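You operate a simulated robot arm through the tools that you are given. There is no shell and no other tool. Be economical: measure what you need, move in short steps, check, and stop when the job is done.

You are at the controls of a simulated robot arm. One attempt, no reset.

Task
Stow the loose pack in the green tote, lid it, label it to match.
Fine: the lid comes off on to the mat and is pressed home again; the block with the pack's word is pressed on to the lid's pad.

The check looks at the end state, three seconds after you hand in, the way a careful person would. Anything else that was tipped, shoved, dropped, spilled or broken makes it a failure. A push-on lid holds only when it is set on centred and level and pressed home; a screw cap is set on level and turned clockwise until tight.

Robot
A 7-joint arm with a two-finger parallel gripper, fixed in place. Base frame: the origin is at the foot of the arm, x ahead of it, y to its left, z up; the work surface is at about z = 0.784. Units: m, rad, N and s.
With the tool pointing down near the work surface it reaches from about 0.32 to 0.74 m from the base axis. Its first joint turns from -2.007 to 2.007 rad. Payload 3.91 kg.
Tool frame: the origin (TCP) lies between the finger pads and is the grasp point; the fingertips stand 0.03 m ahead of it; z points along the fingers, y is the line along which they close. Largest opening 0.11 m; finger width 0.02, thickness 0.01; the body of the gripper, 0.048 by 0.112 m, starts 0.055 m behind the TCP.
Orientation is that of the tool frame in the base frame, as a unit quaternion [w, x, y, z]. With the fingers straight down and closing along the base's y, the tool's x points along the base's -x, its y along +y and its z along -z.

Tools
- The arm moves only by the tool apply_moves. Its argument "rows" is one flat list of numbers, 7 for each row, row after row: the gripper command, from -1 (fully open) to 1 (shut), values between in proportion, then the shift along the base's x, y, z in m, then the turn, a rotation vector about the base's x, y, z in rad. In form: [claw, dx, dy, dz, ax, ay, az, claw, dx, dy, dz, ax, ay, az, ...]. A call has 1 to 20 rows; each row is the pose to reach, as a shift and turn from the pose commanded when the call began. Each row takes 0.2 s and may step no farther than 0.05 m and 0.15 rad from the row before; otherwise, or with a gripper value out of range, the whole call is refused. Where a pose cannot be reached the arm comes as near as it can. A force on the tool above 40 N (or 10 N above the force at the start of the call, whichever is more), or a blocked arm, ends the call early, and 0.2 s more pass. Each finger travels about 0.108 m/s and halts on what it meets, pressing with about 24 N; the grip force reading is that of the motor and also rises with nothing between the fingers. The clock runs only during rows and for 0.2 s after the last one: add rows that repeat a pose to give the fingers time. It gives the time, the measured TCP pose, the force on the tool (base axes), the opening and the grip force at its end, in the units of the frame above (readings bear some noise).
- Cameras (640 x 400 px; columns grow to the right, rows downward): "scene" is fixed at [0.2247, -0.4929, 1.3679]; the picture's right is [-0.96, 0.28, 0.00], its down [0.26, 0.91, -0.32] and it looks along [-0.09, -0.31, -0.95] (base axes); focal length 214 px, centre (320, 200). "wrist" rides on the gripper at [0.072, 0.017, -0.103] in the tool frame; the picture's right is [-0.23, 0.97, 0.00], its down [-0.76, -0.18, -0.62] and it looks along [-0.61, -0.14, 0.78] (tool axes); focal length 222 px, centre (320, 200). There is no depth. A picture from a camera that has moved, and an enlarged one, comes with that camera's place and axes in the base frame and with its lens. The place of the scene camera against the robot may be out by one fixed shift of up to 0.018 m in any direction.
- snapshot(camera): a new picture of that camera. The clock stands still meanwhile.
- lift_body(by): slides the trunk up (or, below 0, down) by that many m; the arm rides with it, the base frame stays. It gives what a move gives, with no picture.
- zoom(camera, box): a new picture of the part [left, top, right, bottom] of that camera's present view, enlarged. The clock stands still meanwhile.
- sign_off(): hands the job in; it is judged then, once.

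Go step by step. Nothing tells you positions but the pictures and the camera data: compare them with the known pose of the tool, close in by small moves and look again before you grip or let go. The budget is 120 turns and 84 pictures, counting those below and the enlarged ones. Unless the task says otherwise, let go and move clear before handing in, and close with one line.

The tools are called after "Request:" by a JSON object that holds its "method" and its "body". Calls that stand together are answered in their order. apply_moves: Moves the arm, as the interface text tells. Its arguments: {"type":"object","properties":{"rows":{"type":"array","items":{"type":"number"}}},"required":["rows"]} The other tools are called the same way: lift_body (by) slides the trunk up or down; snapshot (camera) takes a picture; zoom (camera, box) takes an enlarged picture of a part of a camera's view; sign_off () hands the job in.

At the start:

```text
t: 0.0
position: [0.2639, -0.2902, 1.2404]
tool_rot: [0.0, 0.0, 1.0, 0.0]
force: [0.0, -0.5, -0.7]
gripper_width: 0.11
finger_force: 0.1
trunk travel left (down, up): [-0.75, 0.24]
```

scene: 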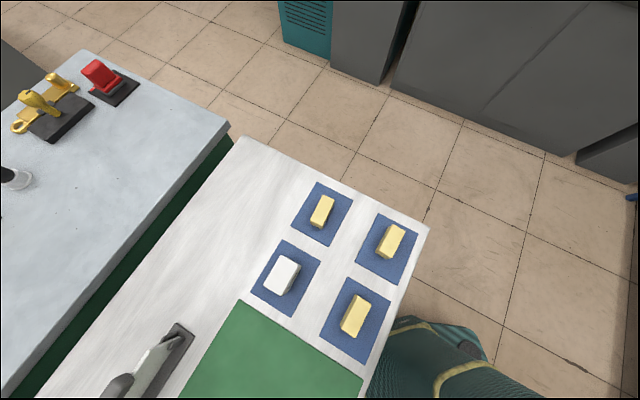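
wrist: 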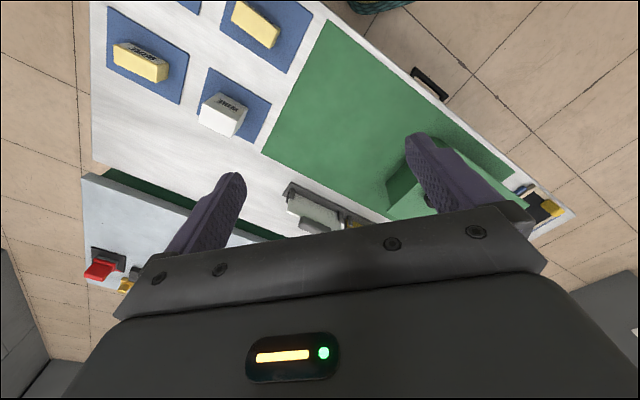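

The table shows four word blocks on blue pads, a green mat and a green tote partly hidden by a finger. I'll look closer first.

Request:
{"method": "zoom", "body": {"camera": "wrist", "box": [80, 0, 340, 160]}}

Request:
{"method": "zoom", "body": {"camera": "wrist", "box": [260, 60, 600, 270]}}

Request:
{"method": "zoom", "body": {"camera": "scene", "box": [80, 160, 440, 400]}}

```text
2.46 times, centred on (210, 80) of wrist
camera zoom: at [0.1913, -0.2755, 1.3442], right [0.23, 0.97, 0.0], down [0.76, -0.18, 0.62], along [0.61, -0.14, -0.78], focal length 547 px, centre (591, 495)
```

zoom: 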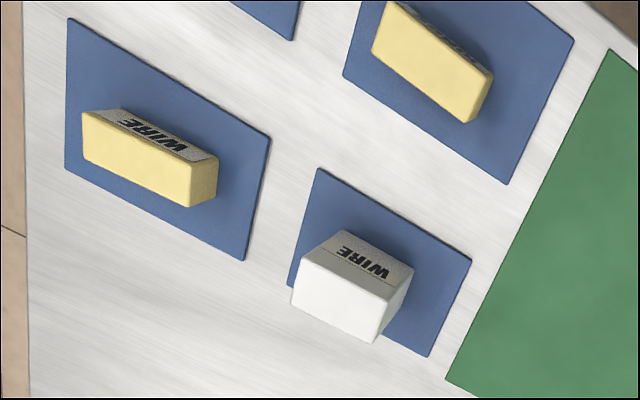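

```text
1.88 times, centred on (430, 165) of wrist
camera zoom: at [0.1913, -0.2755, 1.3442], right [0.23, 0.97, 0.0], down [0.76, -0.18, 0.62], along [0.61, -0.14, -0.78], focal length 418 px, centre (113, 266)
```

zoom: 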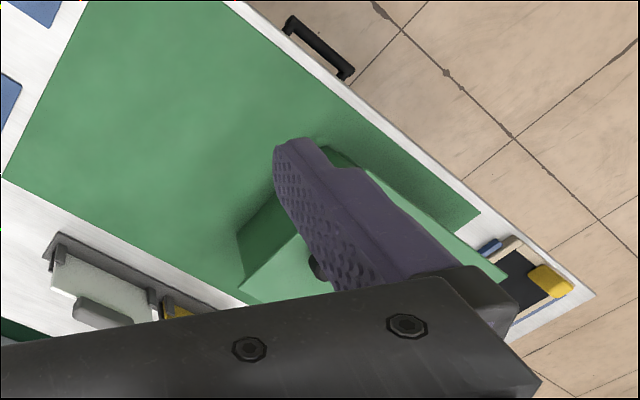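

```text
1.67 times, centred on (260, 280) of scene
camera zoom: at [0.2247, -0.4929, 1.3679], right [-0.96, 0.28, 0.0], down [0.26, 0.91, -0.32], along [-0.09, -0.31, -0.95], focal length 358 px, centre (420, 67)
```

zoom: 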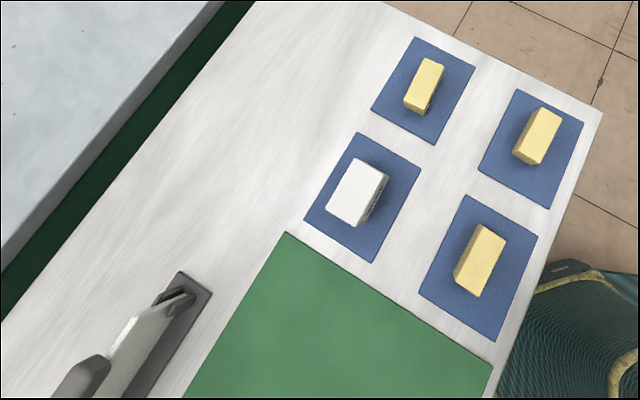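

The pack reads WIRE and so does one yellow block. I'll move the arm over the tote to see it.

Request:
{"method": "apply_moves", "body": {"rows": [-1, 0.027, 0.038, 0, 0, 0, 0, -1, 0.054, 0.076, 0, 0, 0, 0, -1, 0.081, 0.114, 0, 0, 0, 0, -1, 0.108, 0.152, 0, 0, 0, 0, -1, 0.136, 0.19, 0, 0, 0, 0, -1, 0.136, 0.19, 0, 0, 0, 0]}}

Request:
{"method": "snapshot", "body": {"camera": "wrist"}}

```text
t: 1.4
position: [0.4003, -0.0988, 1.2405]
tool_rot: [0.0, 0.0, 1.0, 0.0]
force: [-0.5, -0.6, 0.1]
gripper_width: 0.1097
finger_force: 0.1
trunk travel left (down, up): [-0.75, 0.24]
```

```text
78 pictures are left
camera wrist: at [0.3265, -0.083, 1.3437], right [0.23, 0.97, 0.0], down [0.76, -0.18, 0.62], along [0.61, -0.14, -0.78], focal length 222 px, centre (320, 200)
```

wrist: 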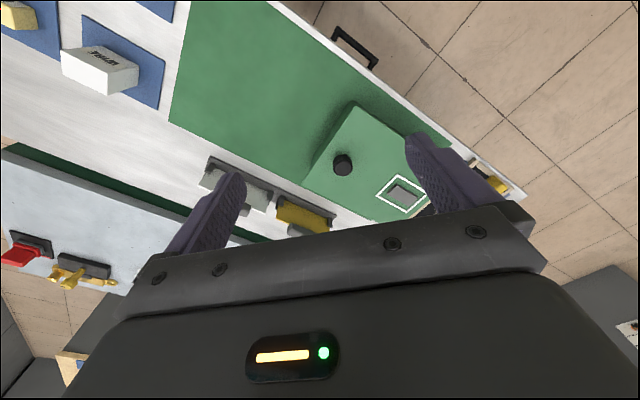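

The tote's lid has a dark knob and a framed pad. I'll shift so the whole tote falls between the fingers.

Request:
{"method": "apply_moves", "body": {"rows": [-1, -0.01, 0.04, 0, 0, 0, 0, -1, -0.02, 0.07, 0, 0, 0, 0, -1, -0.03, 0.09, 0, 0, 0, 0, -1, -0.03, 0.09, 0, 0, 0, 0]}}

Request:
{"method": "zoom", "body": {"camera": "wrist", "box": [160, 60, 480, 260]}}

```text
t: 2.4
position: [0.3689, -0.0101, 1.2414]
tool_rot: [0.0, 0.0, 1.0, 0.001]
force: [-0.5, 0.4, 0.3]
gripper_width: 0.11
finger_force: 0.0
trunk travel left (down, up): [-0.75, 0.24]
```

```text
2.00 times, centred on (320, 160) of wrist
camera zoom: at [0.2967, 0.006, 1.3445], right [0.23, 0.97, 0.0], down [0.76, -0.18, 0.62], along [0.61, -0.14, -0.78], focal length 444 px, centre (320, 280)
```

zoom: 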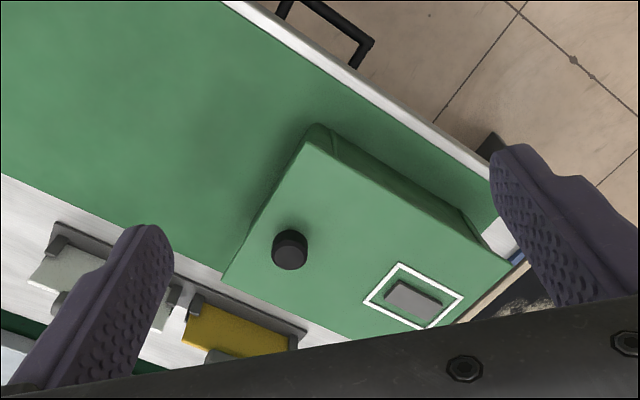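

Triangulating gives the knob at about (0.559, -0.088, 0.947). The tote is turned about 45°, with its long axis along u≈(0.69, 0.72). I'll yaw the gripper to close along u and go above the knob.

Request:
{"method": "apply_moves", "body": {"rows": [-1, 0.03, -0.013, -0.015, 0, 0, -0.127, -1, 0.06, -0.026, -0.03, 0, 0, -0.254, -1, 0.09, -0.039, -0.045, 0, 0, -0.381, -1, 0.12, -0.052, -0.06, 0, 0, -0.508, -1, 0.15, -0.065, -0.08, 0, 0, -0.635, -1, 0.19, -0.078, -0.1, 0, 0, -0.762, -1, 0.19, -0.078, -0.1, 0, 0, -0.762]}}

Request:
{"method": "snapshot", "body": {"camera": "wrist"}}

Request:
{"method": "snapshot", "body": {"camera": "scene"}}

```text
t: 4.0
position: [0.5587, -0.0926, 1.1431]
tool_rot: [0.001, 0.372, 0.928, -0.001]
force: [-0.7, -0.3, 0.2]
gripper_width: 0.1101
finger_force: 0.0
trunk travel left (down, up): [-0.75, 0.24]
```

```text
76 pictures are left
camera wrist: at [0.5177, -0.0316, 1.2461], right [0.84, 0.55, 0.0], down [0.43, -0.65, 0.62], along [0.34, -0.52, -0.78], focal length 222 px, centre (320, 200)
```

wrist: 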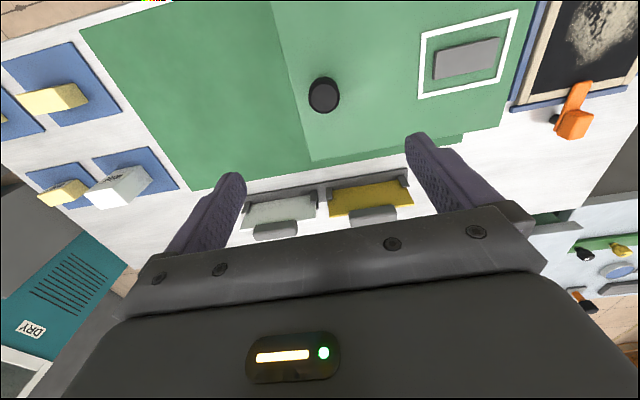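

```text
75 pictures are left
```

scene: 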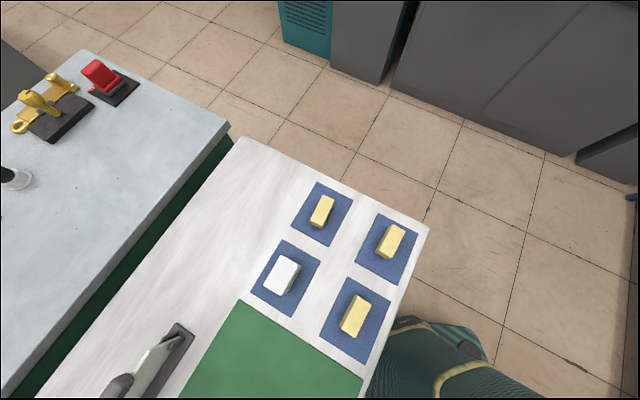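

The knob sits at about (0.560, -0.088), as triangulated. I'll lower to just above it and check again.

Request:
{"method": "apply_moves", "body": {"rows": [-1, 0.001, 0.002, -0.04, 0, 0, 0, -1, 0.001, 0.002, -0.08, 0, 0, 0, -1, 0.001, 0.002, -0.11, 0, 0, 0, -1, 0.001, 0.002, -0.11, 0, 0, 0, -1, 0.001, 0.002, -0.11, 0, 0, 0]}}

Request:
{"method": "snapshot", "body": {"camera": "wrist"}}

```text
t: 5.2
position: [0.5606, -0.0874, 1.0302]
tool_rot: [0.0, 0.372, 0.928, 0.0]
force: [-0.2, 1.1, 0.5]
gripper_width: 0.11
finger_force: 0.1
trunk travel left (down, up): [-0.75, 0.24]
```

```text
74 pictures are left
camera wrist: at [0.5198, -0.0259, 1.1338], right [0.84, 0.55, 0.0], down [0.43, -0.65, 0.62], along [0.34, -0.52, -0.78], focal length 222 px, centre (320, 200)
```

wrist: 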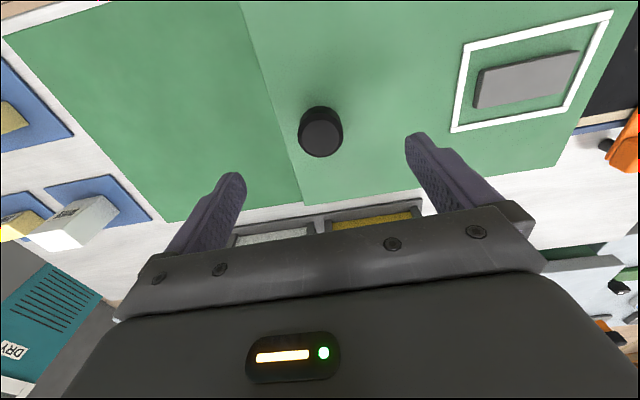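

The knob top is near z≈0.96 and the lid surface near 0.935. I'll lower around the knob in small steps.

Request:
{"method": "apply_moves", "body": {"rows": [-1, -0.001, 0, -0.03, 0, 0, 0, -1, -0.001, 0, -0.053, 0, 0, 0, -1, -0.001, 0, -0.053, 0, 0, 0]}}

Request:
{"method": "snapshot", "body": {"camera": "wrist"}}

```text
t: 6.0
position: [0.561, -0.086, 0.9782]
tool_rot: [0.0, 0.371, 0.929, 0.0]
force: [0.6, 0.0, 0.5]
gripper_width: 0.1102
finger_force: 0.0
trunk travel left (down, up): [-0.75, 0.24]
```

```text
73 pictures are left
camera wrist: at [0.5197, -0.0259, 1.0822], right [0.84, 0.55, 0.0], down [0.43, -0.65, 0.62], along [0.34, -0.52, -0.78], focal length 222 px, centre (320, 200)
```

wrist: 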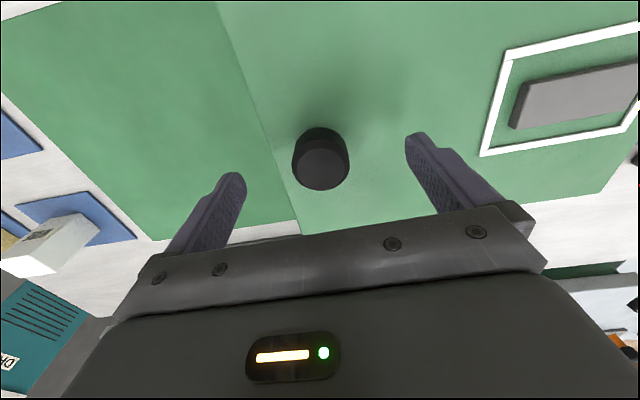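

Centred on the knob. I'll go down 12 mm more and close.

Request:
{"method": "apply_moves", "body": {"rows": [-1, -0.001, -0.001, -0.006, 0, 0, 0, -1, -0.001, -0.001, -0.012, 0, 0, 0, -1, -0.001, -0.001, -0.012, 0, 0, 0]}}

Request:
{"method": "zoom", "body": {"camera": "wrist", "box": [160, 80, 480, 280]}}

```text
t: 6.8
position: [0.5593, -0.0874, 0.9666]
tool_rot: [0.0, 0.372, 0.928, 0.0]
force: [0.9, 0.1, 0.4]
gripper_width: 0.1098
finger_force: 0.1
trunk travel left (down, up): [-0.75, 0.24]
```

```text
2.00 times, centred on (320, 180) of wrist
camera zoom: at [0.5186, -0.0264, 1.0692], right [0.84, 0.55, 0.0], down [0.43, -0.65, 0.62], along [0.34, -0.52, -0.78], focal length 444 px, centre (320, 240)
```

zoom: 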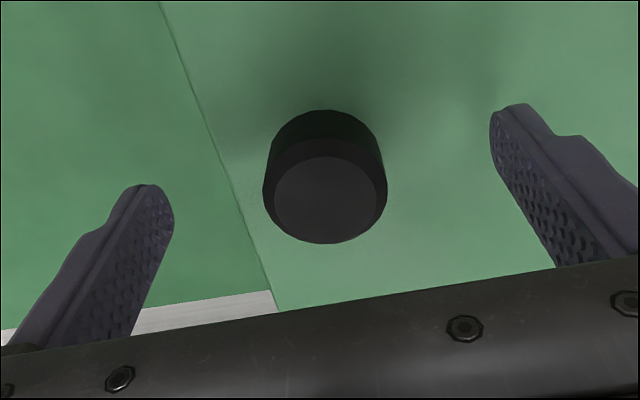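

Good alignment; I'll close on the knob.

Request:
{"method": "apply_moves", "body": {"rows": [0, 0, 0, 0, 0, 0, 0, 0.6, 0, 0, 0, 0, 0, 0, 1, 0, 0, 0, 0, 0, 0, 1, 0, 0, 0, 0, 0, 0, 1, 0, 0, 0, 0, 0, 0]}}

Request:
{"method": "zoom", "body": {"camera": "wrist", "box": [160, 80, 480, 280]}}

```text
t: 8.0
position: [0.5609, -0.0864, 0.9655]
tool_rot: [0.0, 0.372, 0.928, 0.0]
force: [4.2, 4.3, 1.4]
gripper_width: 0.0391
finger_force: 23.5
trunk travel left (down, up): [-0.75, 0.24]
```

```text
2.00 times, centred on (320, 180) of wrist
camera zoom: at [0.5191, -0.0257, 1.0692], right [0.84, 0.55, 0.0], down [0.43, -0.65, 0.62], along [0.34, -0.52, -0.78], focal length 444 px, centre (320, 240)
```

zoom: 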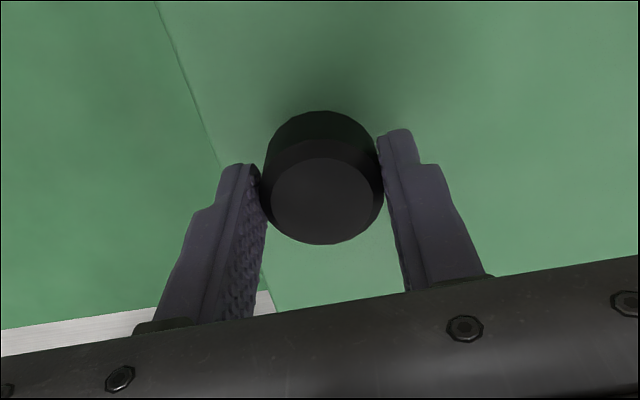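

The knob (39 mm) is held. I'll pull straight up gently and watch the force.

Request:
{"method": "apply_moves", "body": {"rows": [1, 0.001, 0.001, 0, 0, 0, 0, 1, 0.001, 0.001, 0.004, 0, 0, 0, 1, 0.001, 0.001, 0.008, 0, 0, 0, 1, 0.001, 0.001, 0.014, 0, 0, 0, 1, 0.001, 0.001, 0.02, 0, 0, 0, 1, 0.001, 0.001, 0.03, 0, 0, 0]}}

Request:
{"method": "snapshot", "body": {"camera": "wrist"}}

```text
t: 9.4
position: [0.5599, -0.0871, 0.9959]
tool_rot: [0.0, 0.372, 0.928, 0.0]
force: [0.2, 0.5, -3.2]
gripper_width: 0.0391
finger_force: 24.1
trunk travel left (down, up): [-0.75, 0.24]
```

```text
70 pictures are left
camera wrist: at [0.5189, -0.026, 1.1], right [0.84, 0.55, 0.0], down [0.43, -0.65, 0.62], along [0.34, -0.52, -0.78], focal length 222 px, centre (320, 200)
```

wrist: 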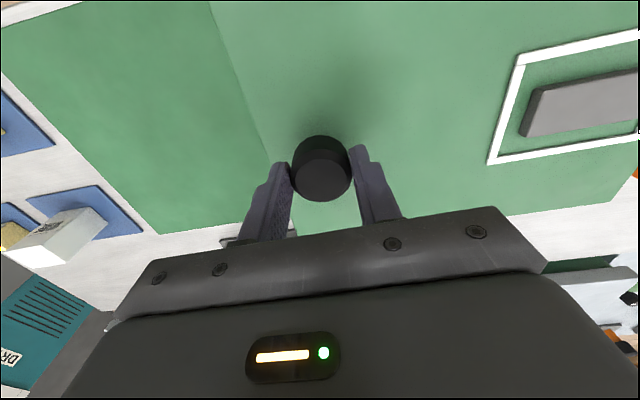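

The lid is free and level. I'll raise it higher and carry it toward the mat, along -u.

Request:
{"method": "apply_moves", "body": {"rows": [1, 0, 0, 0.04, 0, 0, 0, 1, 0, 0, 0.08, 0, 0, 0, 1, -0.027, -0.03, 0.08, 0, 0, 0, 1, -0.054, -0.06, 0.08, 0, 0, 0, 1, -0.081, -0.09, 0.08, 0, 0, 0, 1, -0.108, -0.12, 0.08, 0, 0, 0, 1, -0.135, -0.15, 0.08, 0, 0, 0, 1, -0.162, -0.18, 0.08, 0, 0, 0, 1, -0.189, -0.21, 0.08, 0, 0, 0, 1, -0.216, -0.2415, 0.08, 0, 0, 0, 1, -0.216, -0.2415, 0.08, 0, 0, 0]}}

Request:
{"method": "snapshot", "body": {"camera": "wrist"}}

Request:
{"method": "snapshot", "body": {"camera": "scene"}}

```text
t: 11.8
position: [0.3423, -0.3307, 1.0748]
tool_rot: [-0.001, 0.371, 0.928, 0.0]
force: [0.1, -0.2, -2.3]
gripper_width: 0.0395
finger_force: 23.8
trunk travel left (down, up): [-0.75, 0.24]
```

```text
69 pictures are left
camera wrist: at [0.3018, -0.2704, 1.178], right [0.84, 0.55, 0.0], down [0.43, -0.65, 0.62], along [0.34, -0.52, -0.78], focal length 222 px, centre (320, 200)
```

wrist: 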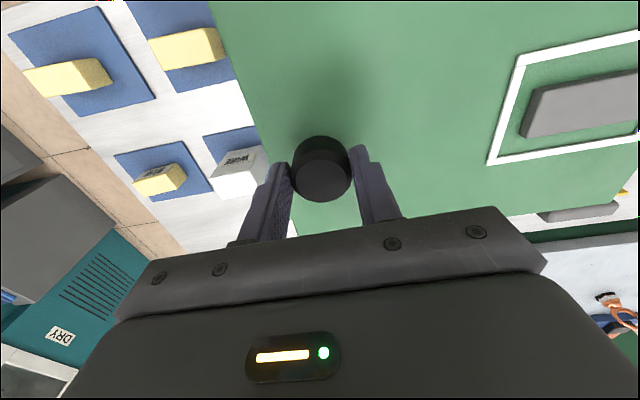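

```text
68 pictures are left
```

scene: 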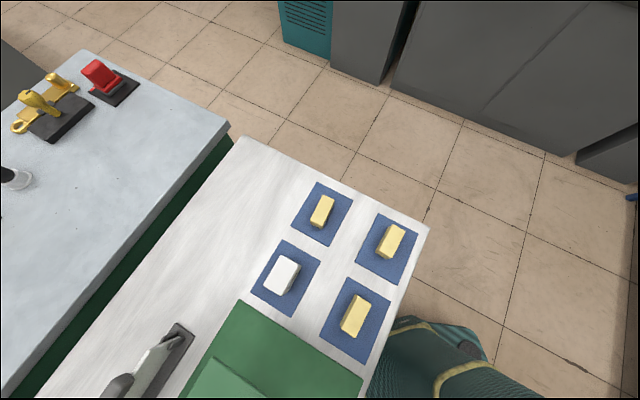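

The lid hovers over the mat. I'll lower most of the way and check its edges against the mat.

Request:
{"method": "apply_moves", "body": {"rows": [1, 0, 0, -0.04, 0, 0, 0, 1, 0, 0, -0.08, 0, 0, 0, 1, 0, 0, -0.12, 0, 0, 0, 1, 0, 0, -0.16, 0, 0, 0, 1, 0, 0, -0.19, 0, 0, 0, 1, 0, 0, -0.19, 0, 0, 0]}}

Request:
{"method": "snapshot", "body": {"camera": "wrist"}}

Request:
{"method": "snapshot", "body": {"camera": "scene"}}

```text
t: 13.2
position: [0.3413, -0.3285, 0.8875]
tool_rot: [0.001, 0.371, 0.929, 0.0]
force: [0.8, 0.4, -2.2]
gripper_width: 0.0392
finger_force: 24.2
trunk travel left (down, up): [-0.75, 0.24]
```

```text
67 pictures are left
camera wrist: at [0.3009, -0.2687, 0.9903], right [0.84, 0.55, 0.0], down [0.43, -0.65, 0.62], along [0.34, -0.52, -0.78], focal length 222 px, centre (320, 200)
```

wrist: 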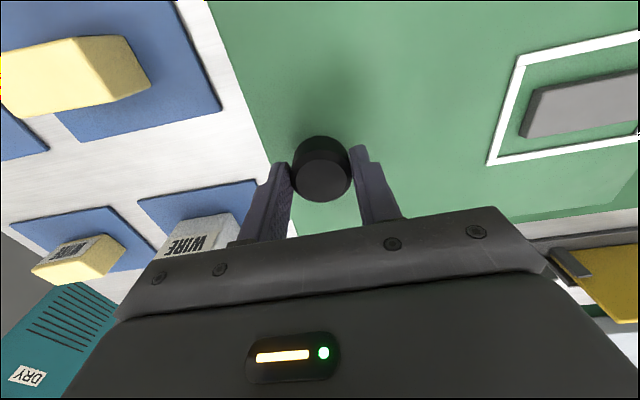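

```text
66 pictures are left
```

scene: 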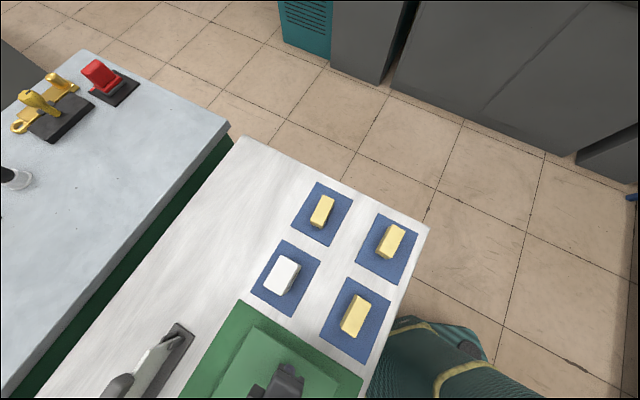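

The lid is inside the mat with a margin. Lowering slowly until it touches.

Request:
{"method": "apply_moves", "body": {"rows": [1, 0, 0, -0.006, 0, 0, 0, 1, 0, 0, -0.012, 0, 0, 0, 1, 0, 0, -0.018, 0, 0, 0, 1, 0, 0, -0.024, 0, 0, 0, 1, 0, 0, -0.03, 0, 0, 0, 1, 0, 0, -0.03, 0, 0, 0]}}

Request:
{"method": "snapshot", "body": {"camera": "scene"}}

```text
t: 14.6
position: [0.3429, -0.3296, 0.8551]
tool_rot: [0.0, 0.372, 0.928, -0.001]
force: [-0.7, 0.2, -2.1]
gripper_width: 0.039
finger_force: 23.6
trunk travel left (down, up): [-0.75, 0.24]
```

```text
65 pictures are left
```

scene: 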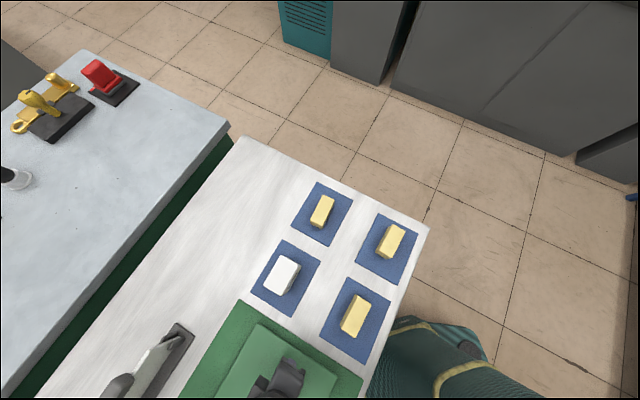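

Not touching yet. Continuing in small steps.

Request:
{"method": "apply_moves", "body": {"rows": [1, 0, 0, -0.004, 0, 0, 0, 1, 0, 0, -0.008, 0, 0, 0, 1, 0, 0, -0.012, 0, 0, 0, 1, 0, 0, -0.012, 0, 0, 0]}}

```text
t: 15.6
position: [0.3427, -0.3284, 0.8441]
tool_rot: [0.003, 0.372, 0.928, -0.001]
force: [-0.4, -1.5, 22.1]
gripper_width: 0.0394
finger_force: 23.7
trunk travel left (down, up): [-0.75, 0.24]
```

Contact on the mat. I'll back off a hair so it rests without load.

Request:
{"method": "apply_moves", "body": {"rows": [1, 0, 0, 0.001, 0, 0, 0, 1, 0, 0, 0.001, 0, 0, 0]}}

Request:
{"method": "snapshot", "body": {"camera": "wrist"}}

```text
t: 16.2
position: [0.3424, -0.3291, 0.8444]
tool_rot: [0.001, 0.371, 0.929, -0.001]
force: [-2.8, -3.6, 22.6]
gripper_width: 0.0394
finger_force: 24.8
trunk travel left (down, up): [-0.75, 0.24]
```

```text
64 pictures are left
camera wrist: at [0.3014, -0.2679, 0.9481], right [0.84, 0.55, 0.0], down [0.43, -0.65, 0.62], along [0.34, -0.52, -0.78], focal length 222 px, centre (320, 200)
```

wrist: 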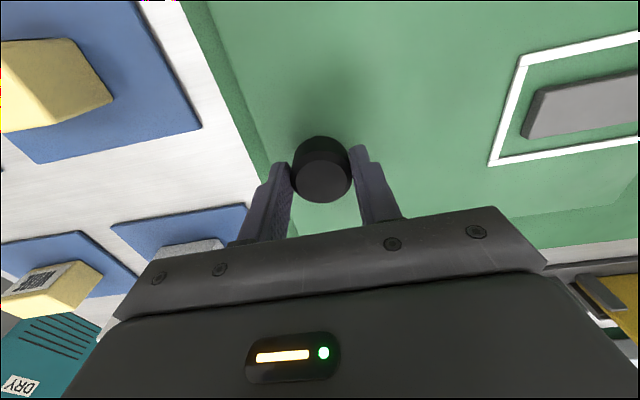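

Request:
{"method": "apply_moves", "body": {"rows": [1, 0, 0, 0.0015, 0, 0, 0, 1, 0, 0, 0.0015, 0, 0, 0]}}

```text
t: 16.8
position: [0.3425, -0.3272, 0.8448]
tool_rot: [0.0, 0.372, 0.928, 0.001]
force: [-5.1, -4.6, 5.4]
gripper_width: 0.0393
finger_force: 24.0
trunk travel left (down, up): [-0.75, 0.24]
```

The lid is resting. Release and lift clear.

Request:
{"method": "apply_moves", "body": {"rows": [0.3, 0, 0, 0, 0, 0, 0, 0, 0, 0, 0, 0, 0, 0, -0.5, 0, 0, 0, 0, 0, 0, -0.5, 0, 0, 0.04, 0, 0, 0, -0.5, 0, 0, 0.09, 0, 0, 0, -0.8, 0, 0, 0.14, 0, 0, 0, -1, 0, 0, 0.19, 0, 0, 0, -1, 0, 0, 0.19, 0, 0, 0]}}

Request:
{"method": "snapshot", "body": {"camera": "wrist"}}

```text
t: 18.6
position: [0.3445, -0.3288, 1.039]
tool_rot: [0.0, 0.371, 0.928, -0.001]
force: [0.0, -0.9, 0.8]
gripper_width: 0.1102
finger_force: 0.0
trunk travel left (down, up): [-0.75, 0.24]
```

```text
63 pictures are left
camera wrist: at [0.3043, -0.2685, 1.1414], right [0.84, 0.55, 0.0], down [0.43, -0.65, 0.62], along [0.34, -0.52, -0.78], focal length 222 px, centre (320, 200)
```

wrist: 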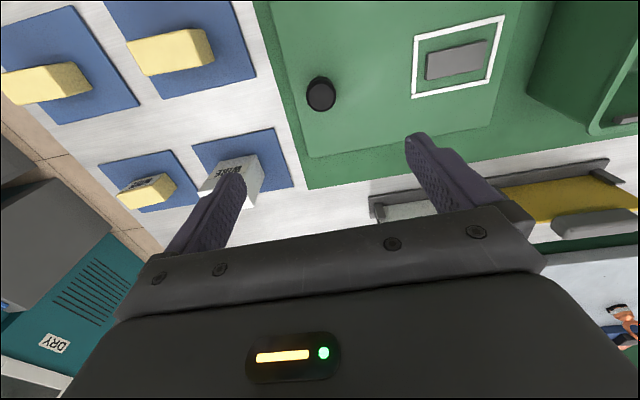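

The lid sits flat on the mat and the tote is open. I'll move above the pack.

Request:
{"method": "apply_moves", "body": {"rows": [-1, -0.02, -0.045, 0, 0, 0, 0, -1, -0.04, -0.09, 0, 0, 0, 0, -1, -0.055, -0.135, 0, 0, 0, 0, -1, -0.07, -0.18, 0, 0, 0, 0, -1, -0.07, -0.18, 0, 0, 0, 0]}}

Request:
{"method": "snapshot", "body": {"camera": "wrist"}}

```text
t: 19.8
position: [0.2771, -0.5085, 1.0328]
tool_rot: [0.0, 0.372, 0.928, 0.0]
force: [0.9, -0.1, 0.2]
gripper_width: 0.1101
finger_force: 0.1
trunk travel left (down, up): [-0.75, 0.24]
```

```text
62 pictures are left
camera wrist: at [0.2359, -0.4471, 1.1355], right [0.84, 0.55, 0.0], down [0.43, -0.65, 0.62], along [0.34, -0.52, -0.78], focal length 222 px, centre (320, 200)
```

wrist: 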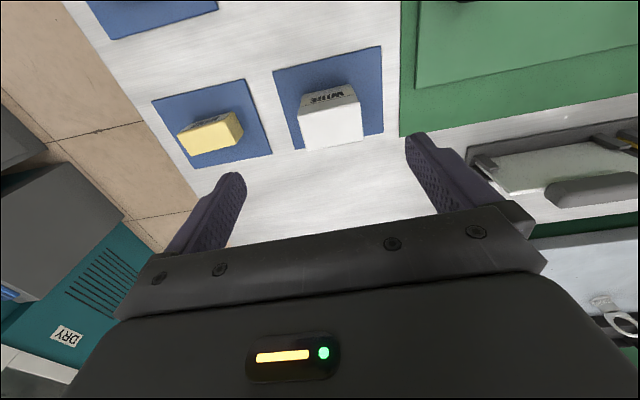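

Pack is roughly 0.08 x 0.05 m. I'll zoom to measure its pose.

Request:
{"method": "zoom", "body": {"camera": "wrist", "box": [240, 40, 416, 150]}}

Request:
{"method": "zoom", "body": {"camera": "scene", "box": [230, 170, 430, 370]}}

```text
3.64 times, centred on (328, 95) of wrist
camera zoom: at [0.2359, -0.4471, 1.1355], right [0.84, 0.55, 0.0], down [0.43, -0.65, 0.62], along [0.34, -0.52, -0.78], focal length 808 px, centre (291, 582)
```

zoom: 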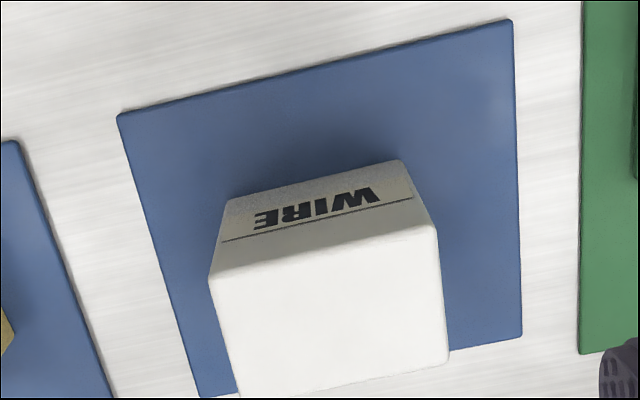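

```text
2.00 times, centred on (330, 270) of scene
camera zoom: at [0.2247, -0.4929, 1.3679], right [-0.96, 0.28, 0.0], down [0.26, 0.91, -0.32], along [-0.09, -0.31, -0.95], focal length 429 px, centre (300, 60)
```

zoom: 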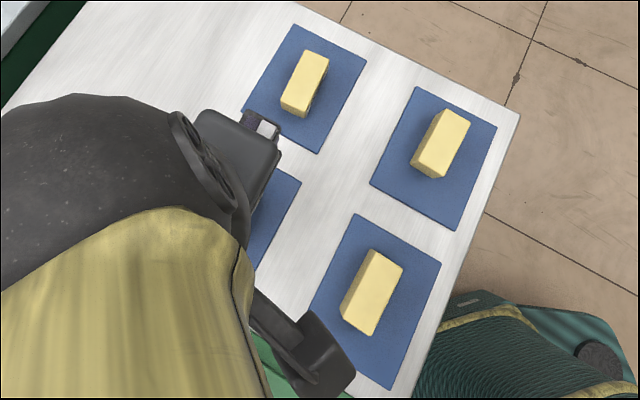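

Pack centre is about (0.301, -0.522), top z≈0.873, size 0.072 x 0.045. I'll go above it.

Request:
{"method": "apply_moves", "body": {"rows": [-1, 0.0267, -0.0139, -0.02, 0, 0, -0.02, -1, 0.0267, -0.0139, -0.06, 0, 0, -0.02, -1, 0.0267, -0.0139, -0.1, 0, 0, -0.02, -1, 0.0267, -0.0139, -0.1, 0, 0, -0.02, -1, 0.0267, -0.0139, -0.1, 0, 0, -0.02]}}

Request:
{"method": "snapshot", "body": {"camera": "wrist"}}

```text
t: 21.0
position: [0.2993, -0.5215, 0.9361]
tool_rot: [0.0, 0.382, 0.924, -0.001]
force: [0.1, -0.1, 0.0]
gripper_width: 0.1103
finger_force: 0.0
trunk travel left (down, up): [-0.75, 0.24]
```

```text
59 pictures are left
camera wrist: at [0.2607, -0.4609, 1.0396], right [0.85, 0.53, 0.0], down [0.42, -0.66, 0.62], along [0.33, -0.53, -0.78], focal length 222 px, centre (320, 200)
```

wrist: 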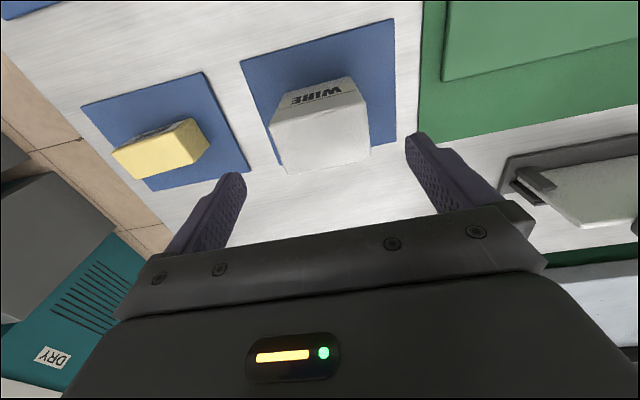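

Well centred. Descend around the pack and check before closing.

Request:
{"method": "apply_moves", "body": {"rows": [-1, 0, 0, -0.03, 0, 0, 0, -1, 0, 0, -0.06, 0, 0, 0, -1, 0, 0, -0.084, 0, 0, 0, -1, 0, 0, -0.084, 0, 0, 0]}}

Request:
{"method": "snapshot", "body": {"camera": "wrist"}}

```text
t: 22.0
position: [0.2994, -0.5213, 0.8521]
tool_rot: [0.001, 0.381, 0.925, 0.0]
force: [0.8, 0.2, -0.3]
gripper_width: 0.1099
finger_force: 0.0
trunk travel left (down, up): [-0.75, 0.24]
```

```text
58 pictures are left
camera wrist: at [0.2598, -0.4598, 0.9553], right [0.85, 0.53, 0.0], down [0.42, -0.66, 0.62], along [0.33, -0.53, -0.78], focal length 222 px, centre (320, 200)
```

wrist: 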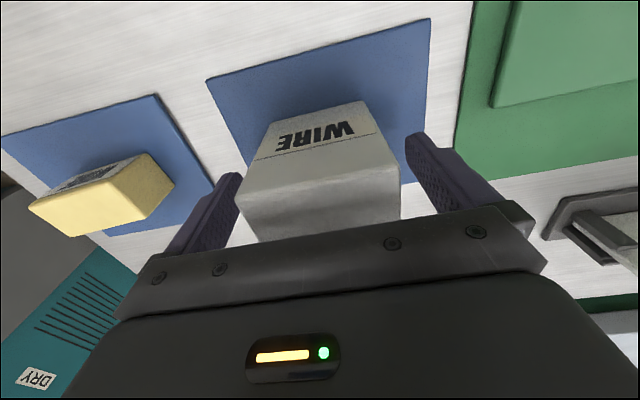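

Pack sits between the fingers. Close, then lift a little.

Request:
{"method": "apply_moves", "body": {"rows": [-0.3, 0, 0, 0, 0, 0, 0, 0.3, 0, 0, 0, 0, 0, 0, 1, 0, 0, 0, 0, 0, 0, 1, 0, 0, 0, 0, 0, 0, 1, 0, 0, 0.01, 0, 0, 0, 1, 0, 0, 0.03, 0, 0, 0, 1, 0, 0, 0.07, 0, 0, 0, 1, 0, 0, 0.07, 0, 0, 0]}}

Request:
{"method": "snapshot", "body": {"camera": "wrist"}}

```text
t: 23.8
position: [0.3031, -0.521, 0.9239]
tool_rot: [-0.002, 0.381, 0.925, 0.0]
force: [1.2, 0.0, -1.4]
gripper_width: 0.0719
finger_force: 23.7
trunk travel left (down, up): [-0.75, 0.24]
```

```text
57 pictures are left
camera wrist: at [0.2639, -0.4586, 1.0282], right [0.85, 0.53, 0.0], down [0.42, -0.66, 0.62], along [0.33, -0.53, -0.78], focal length 222 px, centre (320, 200)
```

wrist: 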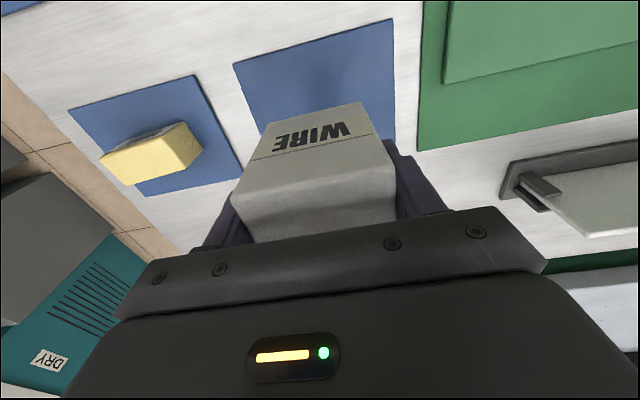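

Pack is held. Lift to 1.05 and carry it over the open tote.

Request:
{"method": "apply_moves", "body": {"rows": [1, 0, 0, 0.045, 0, 0, 0, 1, 0, 0, 0.09, 0, 0, 0, 1, 0, 0, 0.13, 0, 0, 0, 1, 0.025, 0.039, 0.13, 0, 0, 0, 1, 0.05, 0.078, 0.13, 0, 0, 0, 1, 0.075, 0.117, 0.13, 0, 0, 0, 1, 0.1, 0.155, 0.13, 0, 0, 0, 1, 0.125, 0.194, 0.13, 0, 0, 0, 1, 0.15, 0.233, 0.13, 0, 0, 0, 1, 0.175, 0.272, 0.13, 0, 0, 0, 1, 0.2, 0.311, 0.13, 0, 0, 0, 1, 0.225, 0.35, 0.13, 0, 0, 0, 1, 0.25, 0.388, 0.13, 0, 0, 0, 1, 0.275, 0.427, 0.13, 0, 0, 0, 1, 0.3, 0.466, 0.13, 0, 0, 0, 1, 0.325, 0.505, 0.13, 0, 0, 0, 1, 0.325, 0.505, 0.13, 0, 0, 0]}}

Request:
{"method": "snapshot", "body": {"camera": "wrist"}}

```text
t: 27.4
position: [0.6267, -0.0171, 1.0526]
tool_rot: [0.0, 0.381, 0.925, 0.0]
force: [0.7, -0.1, -1.8]
gripper_width: 0.0716
finger_force: 24.4
trunk travel left (down, up): [-0.75, 0.24]
```

```text
56 pictures are left
camera wrist: at [0.5872, 0.0447, 1.1554], right [0.85, 0.53, 0.0], down [0.42, -0.66, 0.62], along [0.33, -0.53, -0.78], focal length 222 px, centre (320, 200)
```

wrist: 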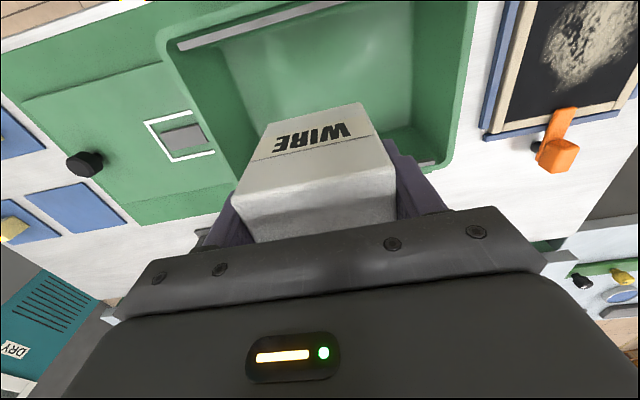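

The pack is centred over the tote opening. I'll lower it most of the way.

Request:
{"method": "apply_moves", "body": {"rows": [1, 0.002, 0.002, -0.04, 0, 0, 0, 1, 0.002, 0.002, -0.08, 0, 0, 0, 1, 0.002, 0.002, -0.12, 0, 0, 0, 1, 0.002, 0.002, -0.15, 0, 0, 0, 1, 0.002, 0.002, -0.17, 0, 0, 0, 1, 0.002, 0.002, -0.17, 0, 0, 0]}}

Request:
{"method": "snapshot", "body": {"camera": "wrist"}}

```text
t: 28.8
position: [0.628, -0.0165, 0.8817]
tool_rot: [0.001, 0.382, 0.924, 0.0]
force: [-0.6, -0.2, -3.2]
gripper_width: 0.072
finger_force: 24.0
trunk travel left (down, up): [-0.75, 0.24]
```

```text
55 pictures are left
camera wrist: at [0.5883, 0.0461, 0.9855], right [0.85, 0.53, 0.0], down [0.42, -0.66, 0.62], along [0.33, -0.53, -0.78], focal length 222 px, centre (320, 200)
```

wrist: 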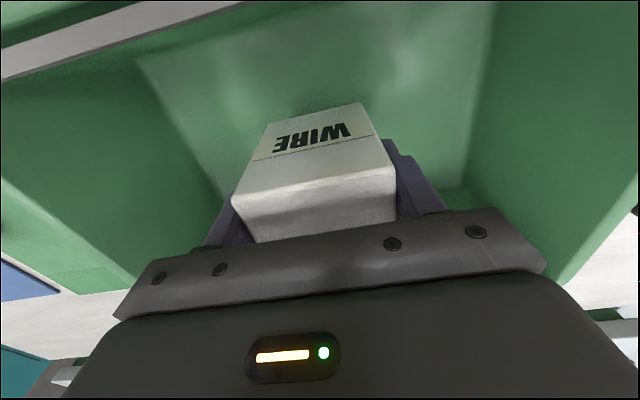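

Request:
{"method": "apply_moves", "body": {"rows": [1, 0, 0, -0.005, 0, 0, 0, 1, 0, 0, -0.01, 0, 0, 0, 1, 0, 0, -0.014, 0, 0, 0, 1, 0, 0, -0.017, 0, 0, 0, 1, 0, 0, -0.017, 0, 0, 0]}}

```text
t: 30.0
position: [0.6283, -0.0156, 0.8648]
tool_rot: [0.0, 0.381, 0.924, -0.001]
force: [0.3, 0.0, -2.5]
gripper_width: 0.072
finger_force: 24.0
trunk travel left (down, up): [-0.75, 0.24]
```

Request:
{"method": "apply_moves", "body": {"rows": [1, 0, 0, -0.003, 0, 0, 0, 1, 0, 0, -0.006, 0, 0, 0, 1, 0, 0, -0.009, 0, 0, 0, 1, 0, 0, -0.009, 0, 0, 0]}}

Request:
{"method": "snapshot", "body": {"camera": "wrist"}}

```text
t: 31.0
position: [0.6272, -0.0148, 0.8561]
tool_rot: [0.0, 0.381, 0.925, 0.0]
force: [-1.6, 0.2, -0.1]
gripper_width: 0.072
finger_force: 23.9
trunk travel left (down, up): [-0.75, 0.24]
```

```text
54 pictures are left
camera wrist: at [0.5885, 0.0469, 0.9595], right [0.85, 0.53, 0.0], down [0.42, -0.66, 0.62], along [0.33, -0.53, -0.78], focal length 222 px, centre (320, 200)
```

wrist: 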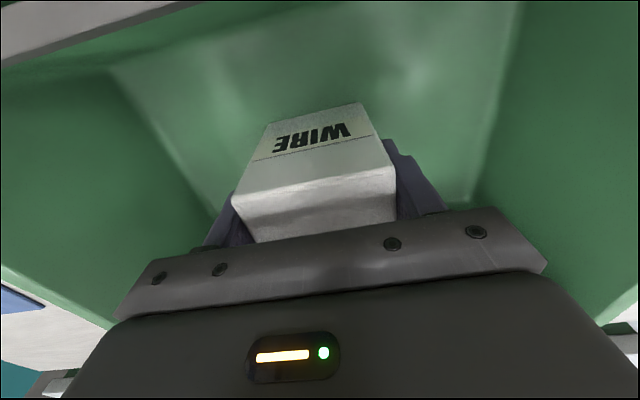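

Weight has come off: the pack rests on the floor. Release and rise.

Request:
{"method": "apply_moves", "body": {"rows": [0, 0, 0, 0, 0, 0, 0, -0.6, 0, 0, 0, 0, 0, 0, -1, 0, 0, 0, 0, 0, 0, -1, 0, 0, 0.03, 0, 0, 0, -1, 0, 0, 0.07, 0, 0, 0, -1, 0, 0, 0.12, 0, 0, 0, -1, 0, 0, 0.17, 0, 0, 0, -1, 0, 0, 0.22, 0, 0, 0, -1, 0, 0, 0.22, 0, 0, 0]}}

Request:
{"method": "snapshot", "body": {"camera": "wrist"}}

```text
t: 33.0
position: [0.6281, -0.0128, 1.0756]
tool_rot: [0.0, 0.382, 0.924, 0.0]
force: [0.5, -0.8, 0.8]
gripper_width: 0.11
finger_force: 0.2
trunk travel left (down, up): [-0.75, 0.24]
```

```text
53 pictures are left
camera wrist: at [0.5883, 0.0483, 1.1796], right [0.85, 0.53, 0.0], down [0.42, -0.66, 0.62], along [0.33, -0.53, -0.78], focal length 222 px, centre (320, 200)
```

wrist: 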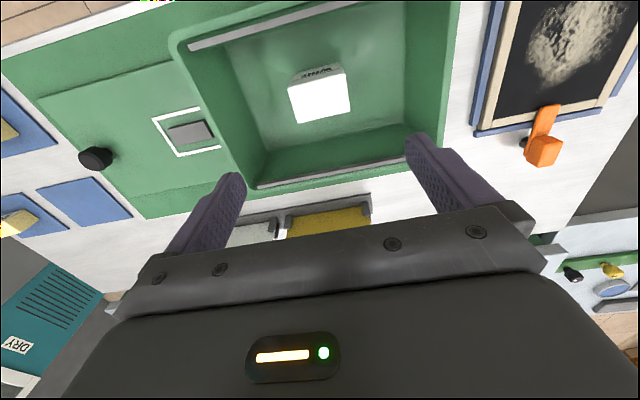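

The pack stands upright in the tote. Back to the lid's knob, undoing the slight extra yaw.

Request:
{"method": "apply_moves", "body": {"rows": [-1, -0.0315, -0.0348, 0, 0, 0, 0.005, -1, -0.063, -0.0696, 0, 0, 0, 0.01, -1, -0.0945, -0.1044, 0, 0, 0, 0.015, -1, -0.126, -0.1392, 0, 0, 0, 0.02, -1, -0.1575, -0.174, 0, 0, 0, 0.02, -1, -0.189, -0.2088, 0, 0, 0, 0.02, -1, -0.2205, -0.2436, 0, 0, 0, 0.02, -1, -0.252, -0.2784, 0, 0, 0, 0.02, -1, -0.2837, -0.3131, 0, 0, 0, 0.02, -1, -0.2837, -0.3131, -0.05, 0, 0, 0.02, -1, -0.2837, -0.3131, -0.1, 0, 0, 0.02, -1, -0.2837, -0.3131, -0.15, 0, 0, 0.02, -1, -0.2837, -0.3131, -0.15, 0, 0, 0.02]}}

Request:
{"method": "snapshot", "body": {"camera": "wrist"}}

```text
t: 35.8
position: [0.3399, -0.3266, 0.9262]
tool_rot: [0.0, 0.371, 0.929, 0.0]
force: [-0.2, 0.2, -0.6]
gripper_width: 0.1101
finger_force: 0.0
trunk travel left (down, up): [-0.75, 0.24]
```

```text
52 pictures are left
camera wrist: at [0.3, -0.266, 1.0294], right [0.84, 0.55, 0.0], down [0.43, -0.65, 0.62], along [0.34, -0.52, -0.78], focal length 222 px, centre (320, 200)
```

wrist: 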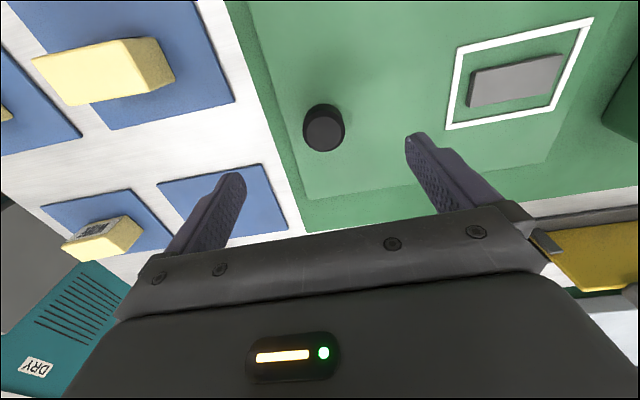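

Knob is between the fingers. Lower to the earlier grip height and look.

Request:
{"method": "apply_moves", "body": {"rows": [-1, 0, 0, -0.04, 0, 0, 0, -1, 0, 0, -0.065, 0, 0, 0, -1, 0, 0, -0.078, 0, 0, 0, -1, 0, 0, -0.079, 0, 0, 0, -1, 0, 0, -0.079, 0, 0, 0]}}

Request:
{"method": "snapshot", "body": {"camera": "wrist"}}

```text
t: 37.0
position: [0.3418, -0.3274, 0.8484]
tool_rot: [0.0, 0.371, 0.928, 0.001]
force: [-0.6, -1.0, -0.5]
gripper_width: 0.1098
finger_force: 0.0
trunk travel left (down, up): [-0.75, 0.24]
```

```text
51 pictures are left
camera wrist: at [0.3022, -0.2667, 0.9509], right [0.84, 0.55, 0.0], down [0.43, -0.65, 0.62], along [0.34, -0.52, -0.78], focal length 222 px, centre (320, 200)
```

wrist: 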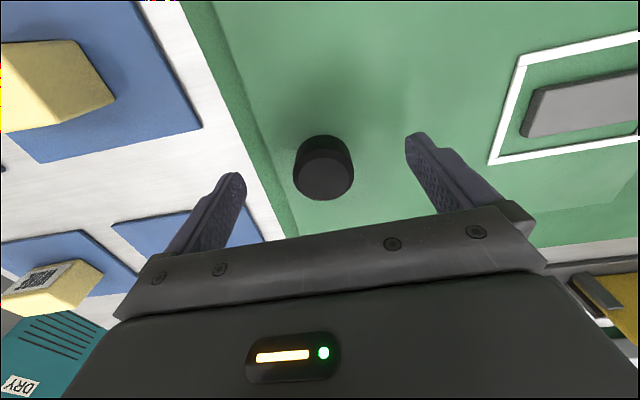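

Close on the knob and lift.

Request:
{"method": "apply_moves", "body": {"rows": [0, 0, 0, 0, 0, 0, 0, 0.6, 0, 0, 0, 0, 0, 0, 1, 0, 0, 0, 0, 0, 0, 1, 0, 0, 0, 0, 0, 0, 1, 0, 0, 0.01, 0, 0, 0, 1, 0, 0, 0.03, 0, 0, 0, 1, 0, 0, 0.03, 0, 0, 0]}}

Request:
{"method": "snapshot", "body": {"camera": "wrist"}}

```text
t: 38.6
position: [0.3443, -0.3272, 0.8775]
tool_rot: [0.001, 0.371, 0.929, 0.0]
force: [0.0, 0.3, -2.4]
gripper_width: 0.0394
finger_force: 23.8
trunk travel left (down, up): [-0.75, 0.24]
```

```text
50 pictures are left
camera wrist: at [0.303, -0.2674, 0.9808], right [0.84, 0.55, 0.0], down [0.43, -0.65, 0.62], along [0.34, -0.52, -0.78], focal length 222 px, centre (320, 200)
```

wrist: 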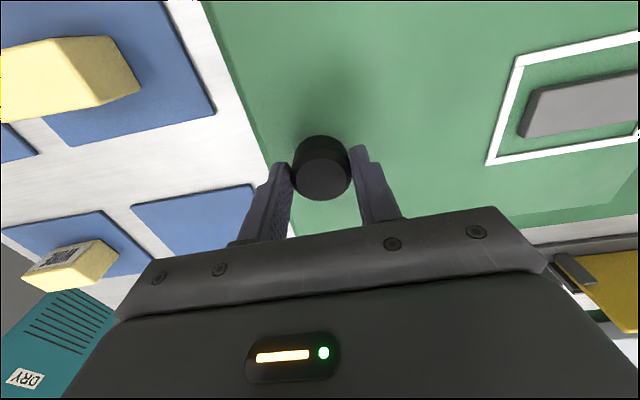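

Same grip as before. Carry the lid back above the tote.

Request:
{"method": "apply_moves", "body": {"rows": [1, 0, 0, 0.045, 0, 0, 0, 1, 0, 0, 0.09, 0, 0, 0, 1, 0, 0, 0.135, 0, 0, 0, 1, 0, 0, 0.18, 0, 0, 0, 1, 0.027, 0.03, 0.18, 0, 0, 0, 1, 0.054, 0.06, 0.18, 0, 0, 0, 1, 0.081, 0.09, 0.18, 0, 0, 0, 1, 0.108, 0.12, 0.18, 0, 0, 0, 1, 0.135, 0.15, 0.18, 0, 0, 0, 1, 0.162, 0.18, 0.18, 0, 0, 0, 1, 0.189, 0.21, 0.18, 0, 0, 0, 1, 0.216, 0.2415, 0.18, 0, 0, 0, 1, 0.216, 0.2415, 0.15, 0, 0, 0, 1, 0.216, 0.2415, 0.15, 0, 0, 0]}}

Request:
{"method": "snapshot", "body": {"camera": "wrist"}}

```text
t: 41.6
position: [0.5583, -0.0869, 1.0255]
tool_rot: [-0.001, 0.371, 0.928, -0.001]
force: [-1.0, -0.3, -1.8]
gripper_width: 0.0388
finger_force: 24.3
trunk travel left (down, up): [-0.75, 0.24]
```

```text
49 pictures are left
camera wrist: at [0.5177, -0.0267, 1.1292], right [0.84, 0.55, 0.0], down [0.43, -0.65, 0.62], along [0.34, -0.52, -0.78], focal length 222 px, centre (320, 200)
```

wrist: 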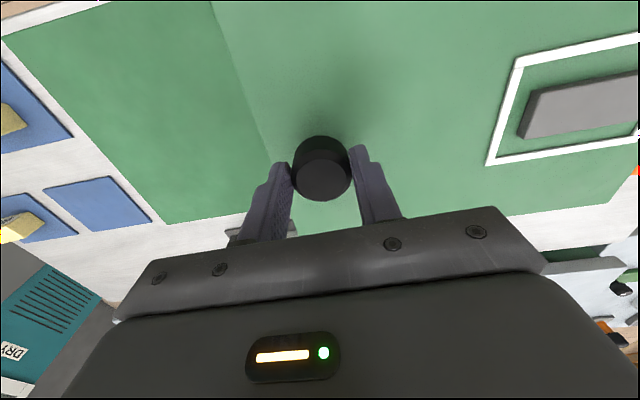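

Lowering to just above the seat.

Request:
{"method": "apply_moves", "body": {"rows": [1, 0, 0, -0.02, 0, 0, 0, 1, 0, 0, -0.035, 0, 0, 0, 1, 0, 0, -0.045, 0, 0, 0, 1, 0, 0, -0.05, 0, 0, 0, 1, 0, 0, -0.05, 0, 0, 0]}}

Request:
{"method": "snapshot", "body": {"camera": "wrist"}}

```text
t: 42.8
position: [0.5609, -0.0872, 0.9763]
tool_rot: [0.0, 0.371, 0.928, -0.001]
force: [0.9, 0.3, -2.1]
gripper_width: 0.0391
finger_force: 24.5
trunk travel left (down, up): [-0.75, 0.24]
```

```text
48 pictures are left
camera wrist: at [0.5195, -0.0267, 1.0796], right [0.84, 0.55, 0.0], down [0.43, -0.65, 0.62], along [0.34, -0.52, -0.78], focal length 222 px, centre (320, 200)
```

wrist: 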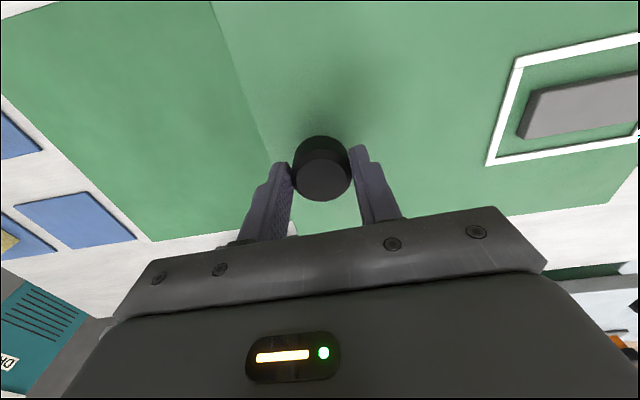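

Request:
{"method": "apply_moves", "body": {"rows": [1, 0, 0, -0.004, 0, 0, 0, 1, 0, 0, -0.008, 0, 0, 0, 1, 0, 0, -0.01, 0, 0, 0, 1, 0, 0, -0.01, 0, 0, 0]}}

```text
t: 43.8
position: [0.5601, -0.0867, 0.9681]
tool_rot: [0.002, 0.371, 0.929, 0.0]
force: [1.2, 0.9, 16.2]
gripper_width: 0.0393
finger_force: 23.7
trunk travel left (down, up): [-0.75, 0.24]
```

Contact near seat height. Push a little farther through the knob.

Request:
{"method": "apply_moves", "body": {"rows": [1, 0, 0, -0.001, 0, 0, 0, 1, 0, 0, -0.002, 0, 0, 0, 1, 0, 0, -0.002, 0, 0, 0]}}

Request:
{"method": "zoom", "body": {"camera": "wrist", "box": [160, 0, 640, 300]}}

```text
t: 44.6
position: [0.5596, -0.0865, 0.9674]
tool_rot: [0.003, 0.371, 0.928, 0.0]
force: [7.6, 3.2, 22.6]
gripper_width: 0.0393
finger_force: 24.1
trunk travel left (down, up): [-0.75, 0.24]
```

```text
1.33 times, centred on (400, 150) of wrist
camera zoom: at [0.5184, -0.0258, 1.0703], right [0.84, 0.55, 0.0], down [0.43, -0.65, 0.63], along [0.35, -0.52, -0.78], focal length 296 px, centre (213, 267)
```

zoom: 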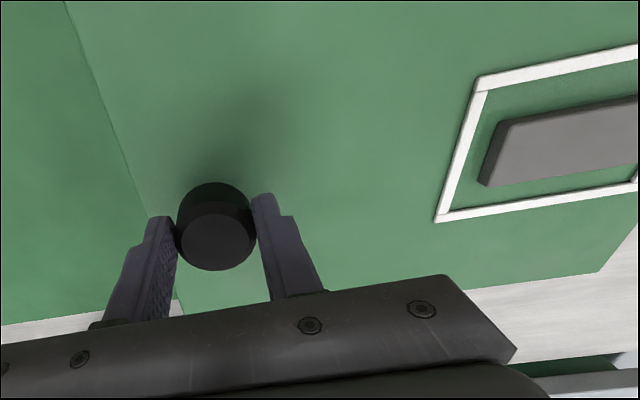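

Release the knob, rise, then inspect the seating from above.

Request:
{"method": "apply_moves", "body": {"rows": [1, 0, 0, 0.003, 0, 0, 0, 0.3, 0, 0, 0.003, 0, 0, 0, -0.5, 0, 0, 0.003, 0, 0, 0, -0.5, 0, 0, 0.003, 0, 0, 0, -0.5, 0, 0, 0.04, 0, 0, 0, -0.5, -0.005, 0.01, 0.08, 0, 0, 0, -0.5, -0.01, 0.02, 0.12, 0, 0, 0, -0.5, -0.01, 0.02, 0.16, 0, 0, 0, -0.5, -0.01, 0.02, 0.16, 0, 0, 0]}}

Request:
{"method": "snapshot", "body": {"camera": "wrist"}}

```text
t: 46.6
position: [0.5498, -0.0649, 1.1276]
tool_rot: [0.0, 0.372, 0.928, 0.0]
force: [0.8, 0.1, 0.2]
gripper_width: 0.0824
finger_force: 0.0
trunk travel left (down, up): [-0.75, 0.24]
```

```text
46 pictures are left
camera wrist: at [0.5086, -0.0055, 1.2308], right [0.84, 0.55, 0.0], down [0.43, -0.65, 0.62], along [0.34, -0.52, -0.78], focal length 222 px, centre (320, 200)
```

wrist: 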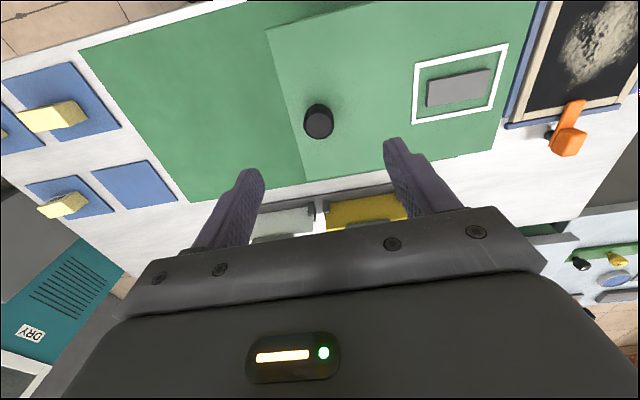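

Now press at the lid's centre with closed fingers; first position above.

Request:
{"method": "apply_moves", "body": {"rows": [1, 0.037, 0.022, 0, 0, 0, 0, 1, 0.0739, 0.0451, 0, 0, 0, 0, 1, 0.0739, 0.0451, -0.04, 0, 0, 0, 1, 0.0739, 0.0451, -0.08, 0, 0, 0, 1, 0.0739, 0.0451, -0.125, 0, 0, 0, 1, 0.0739, 0.0451, -0.125, 0, 0, 0]}}

Request:
{"method": "snapshot", "body": {"camera": "wrist"}}

```text
t: 48.0
position: [0.6217, -0.0218, 1.002]
tool_rot: [-0.001, 0.372, 0.928, 0.0]
force: [-0.2, -0.3, 0.7]
gripper_width: 0.0001
finger_force: 23.9
trunk travel left (down, up): [-0.75, 0.24]
```

```text
45 pictures are left
camera wrist: at [0.5807, 0.0397, 1.1043], right [0.84, 0.55, 0.0], down [0.43, -0.65, 0.62], along [0.34, -0.52, -0.78], focal length 222 px, centre (320, 200)
```

wrist: 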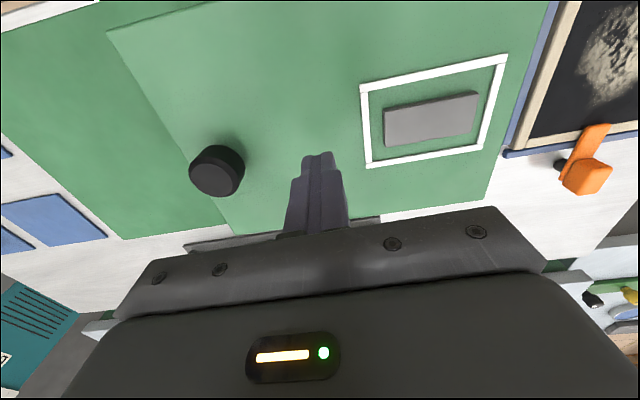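

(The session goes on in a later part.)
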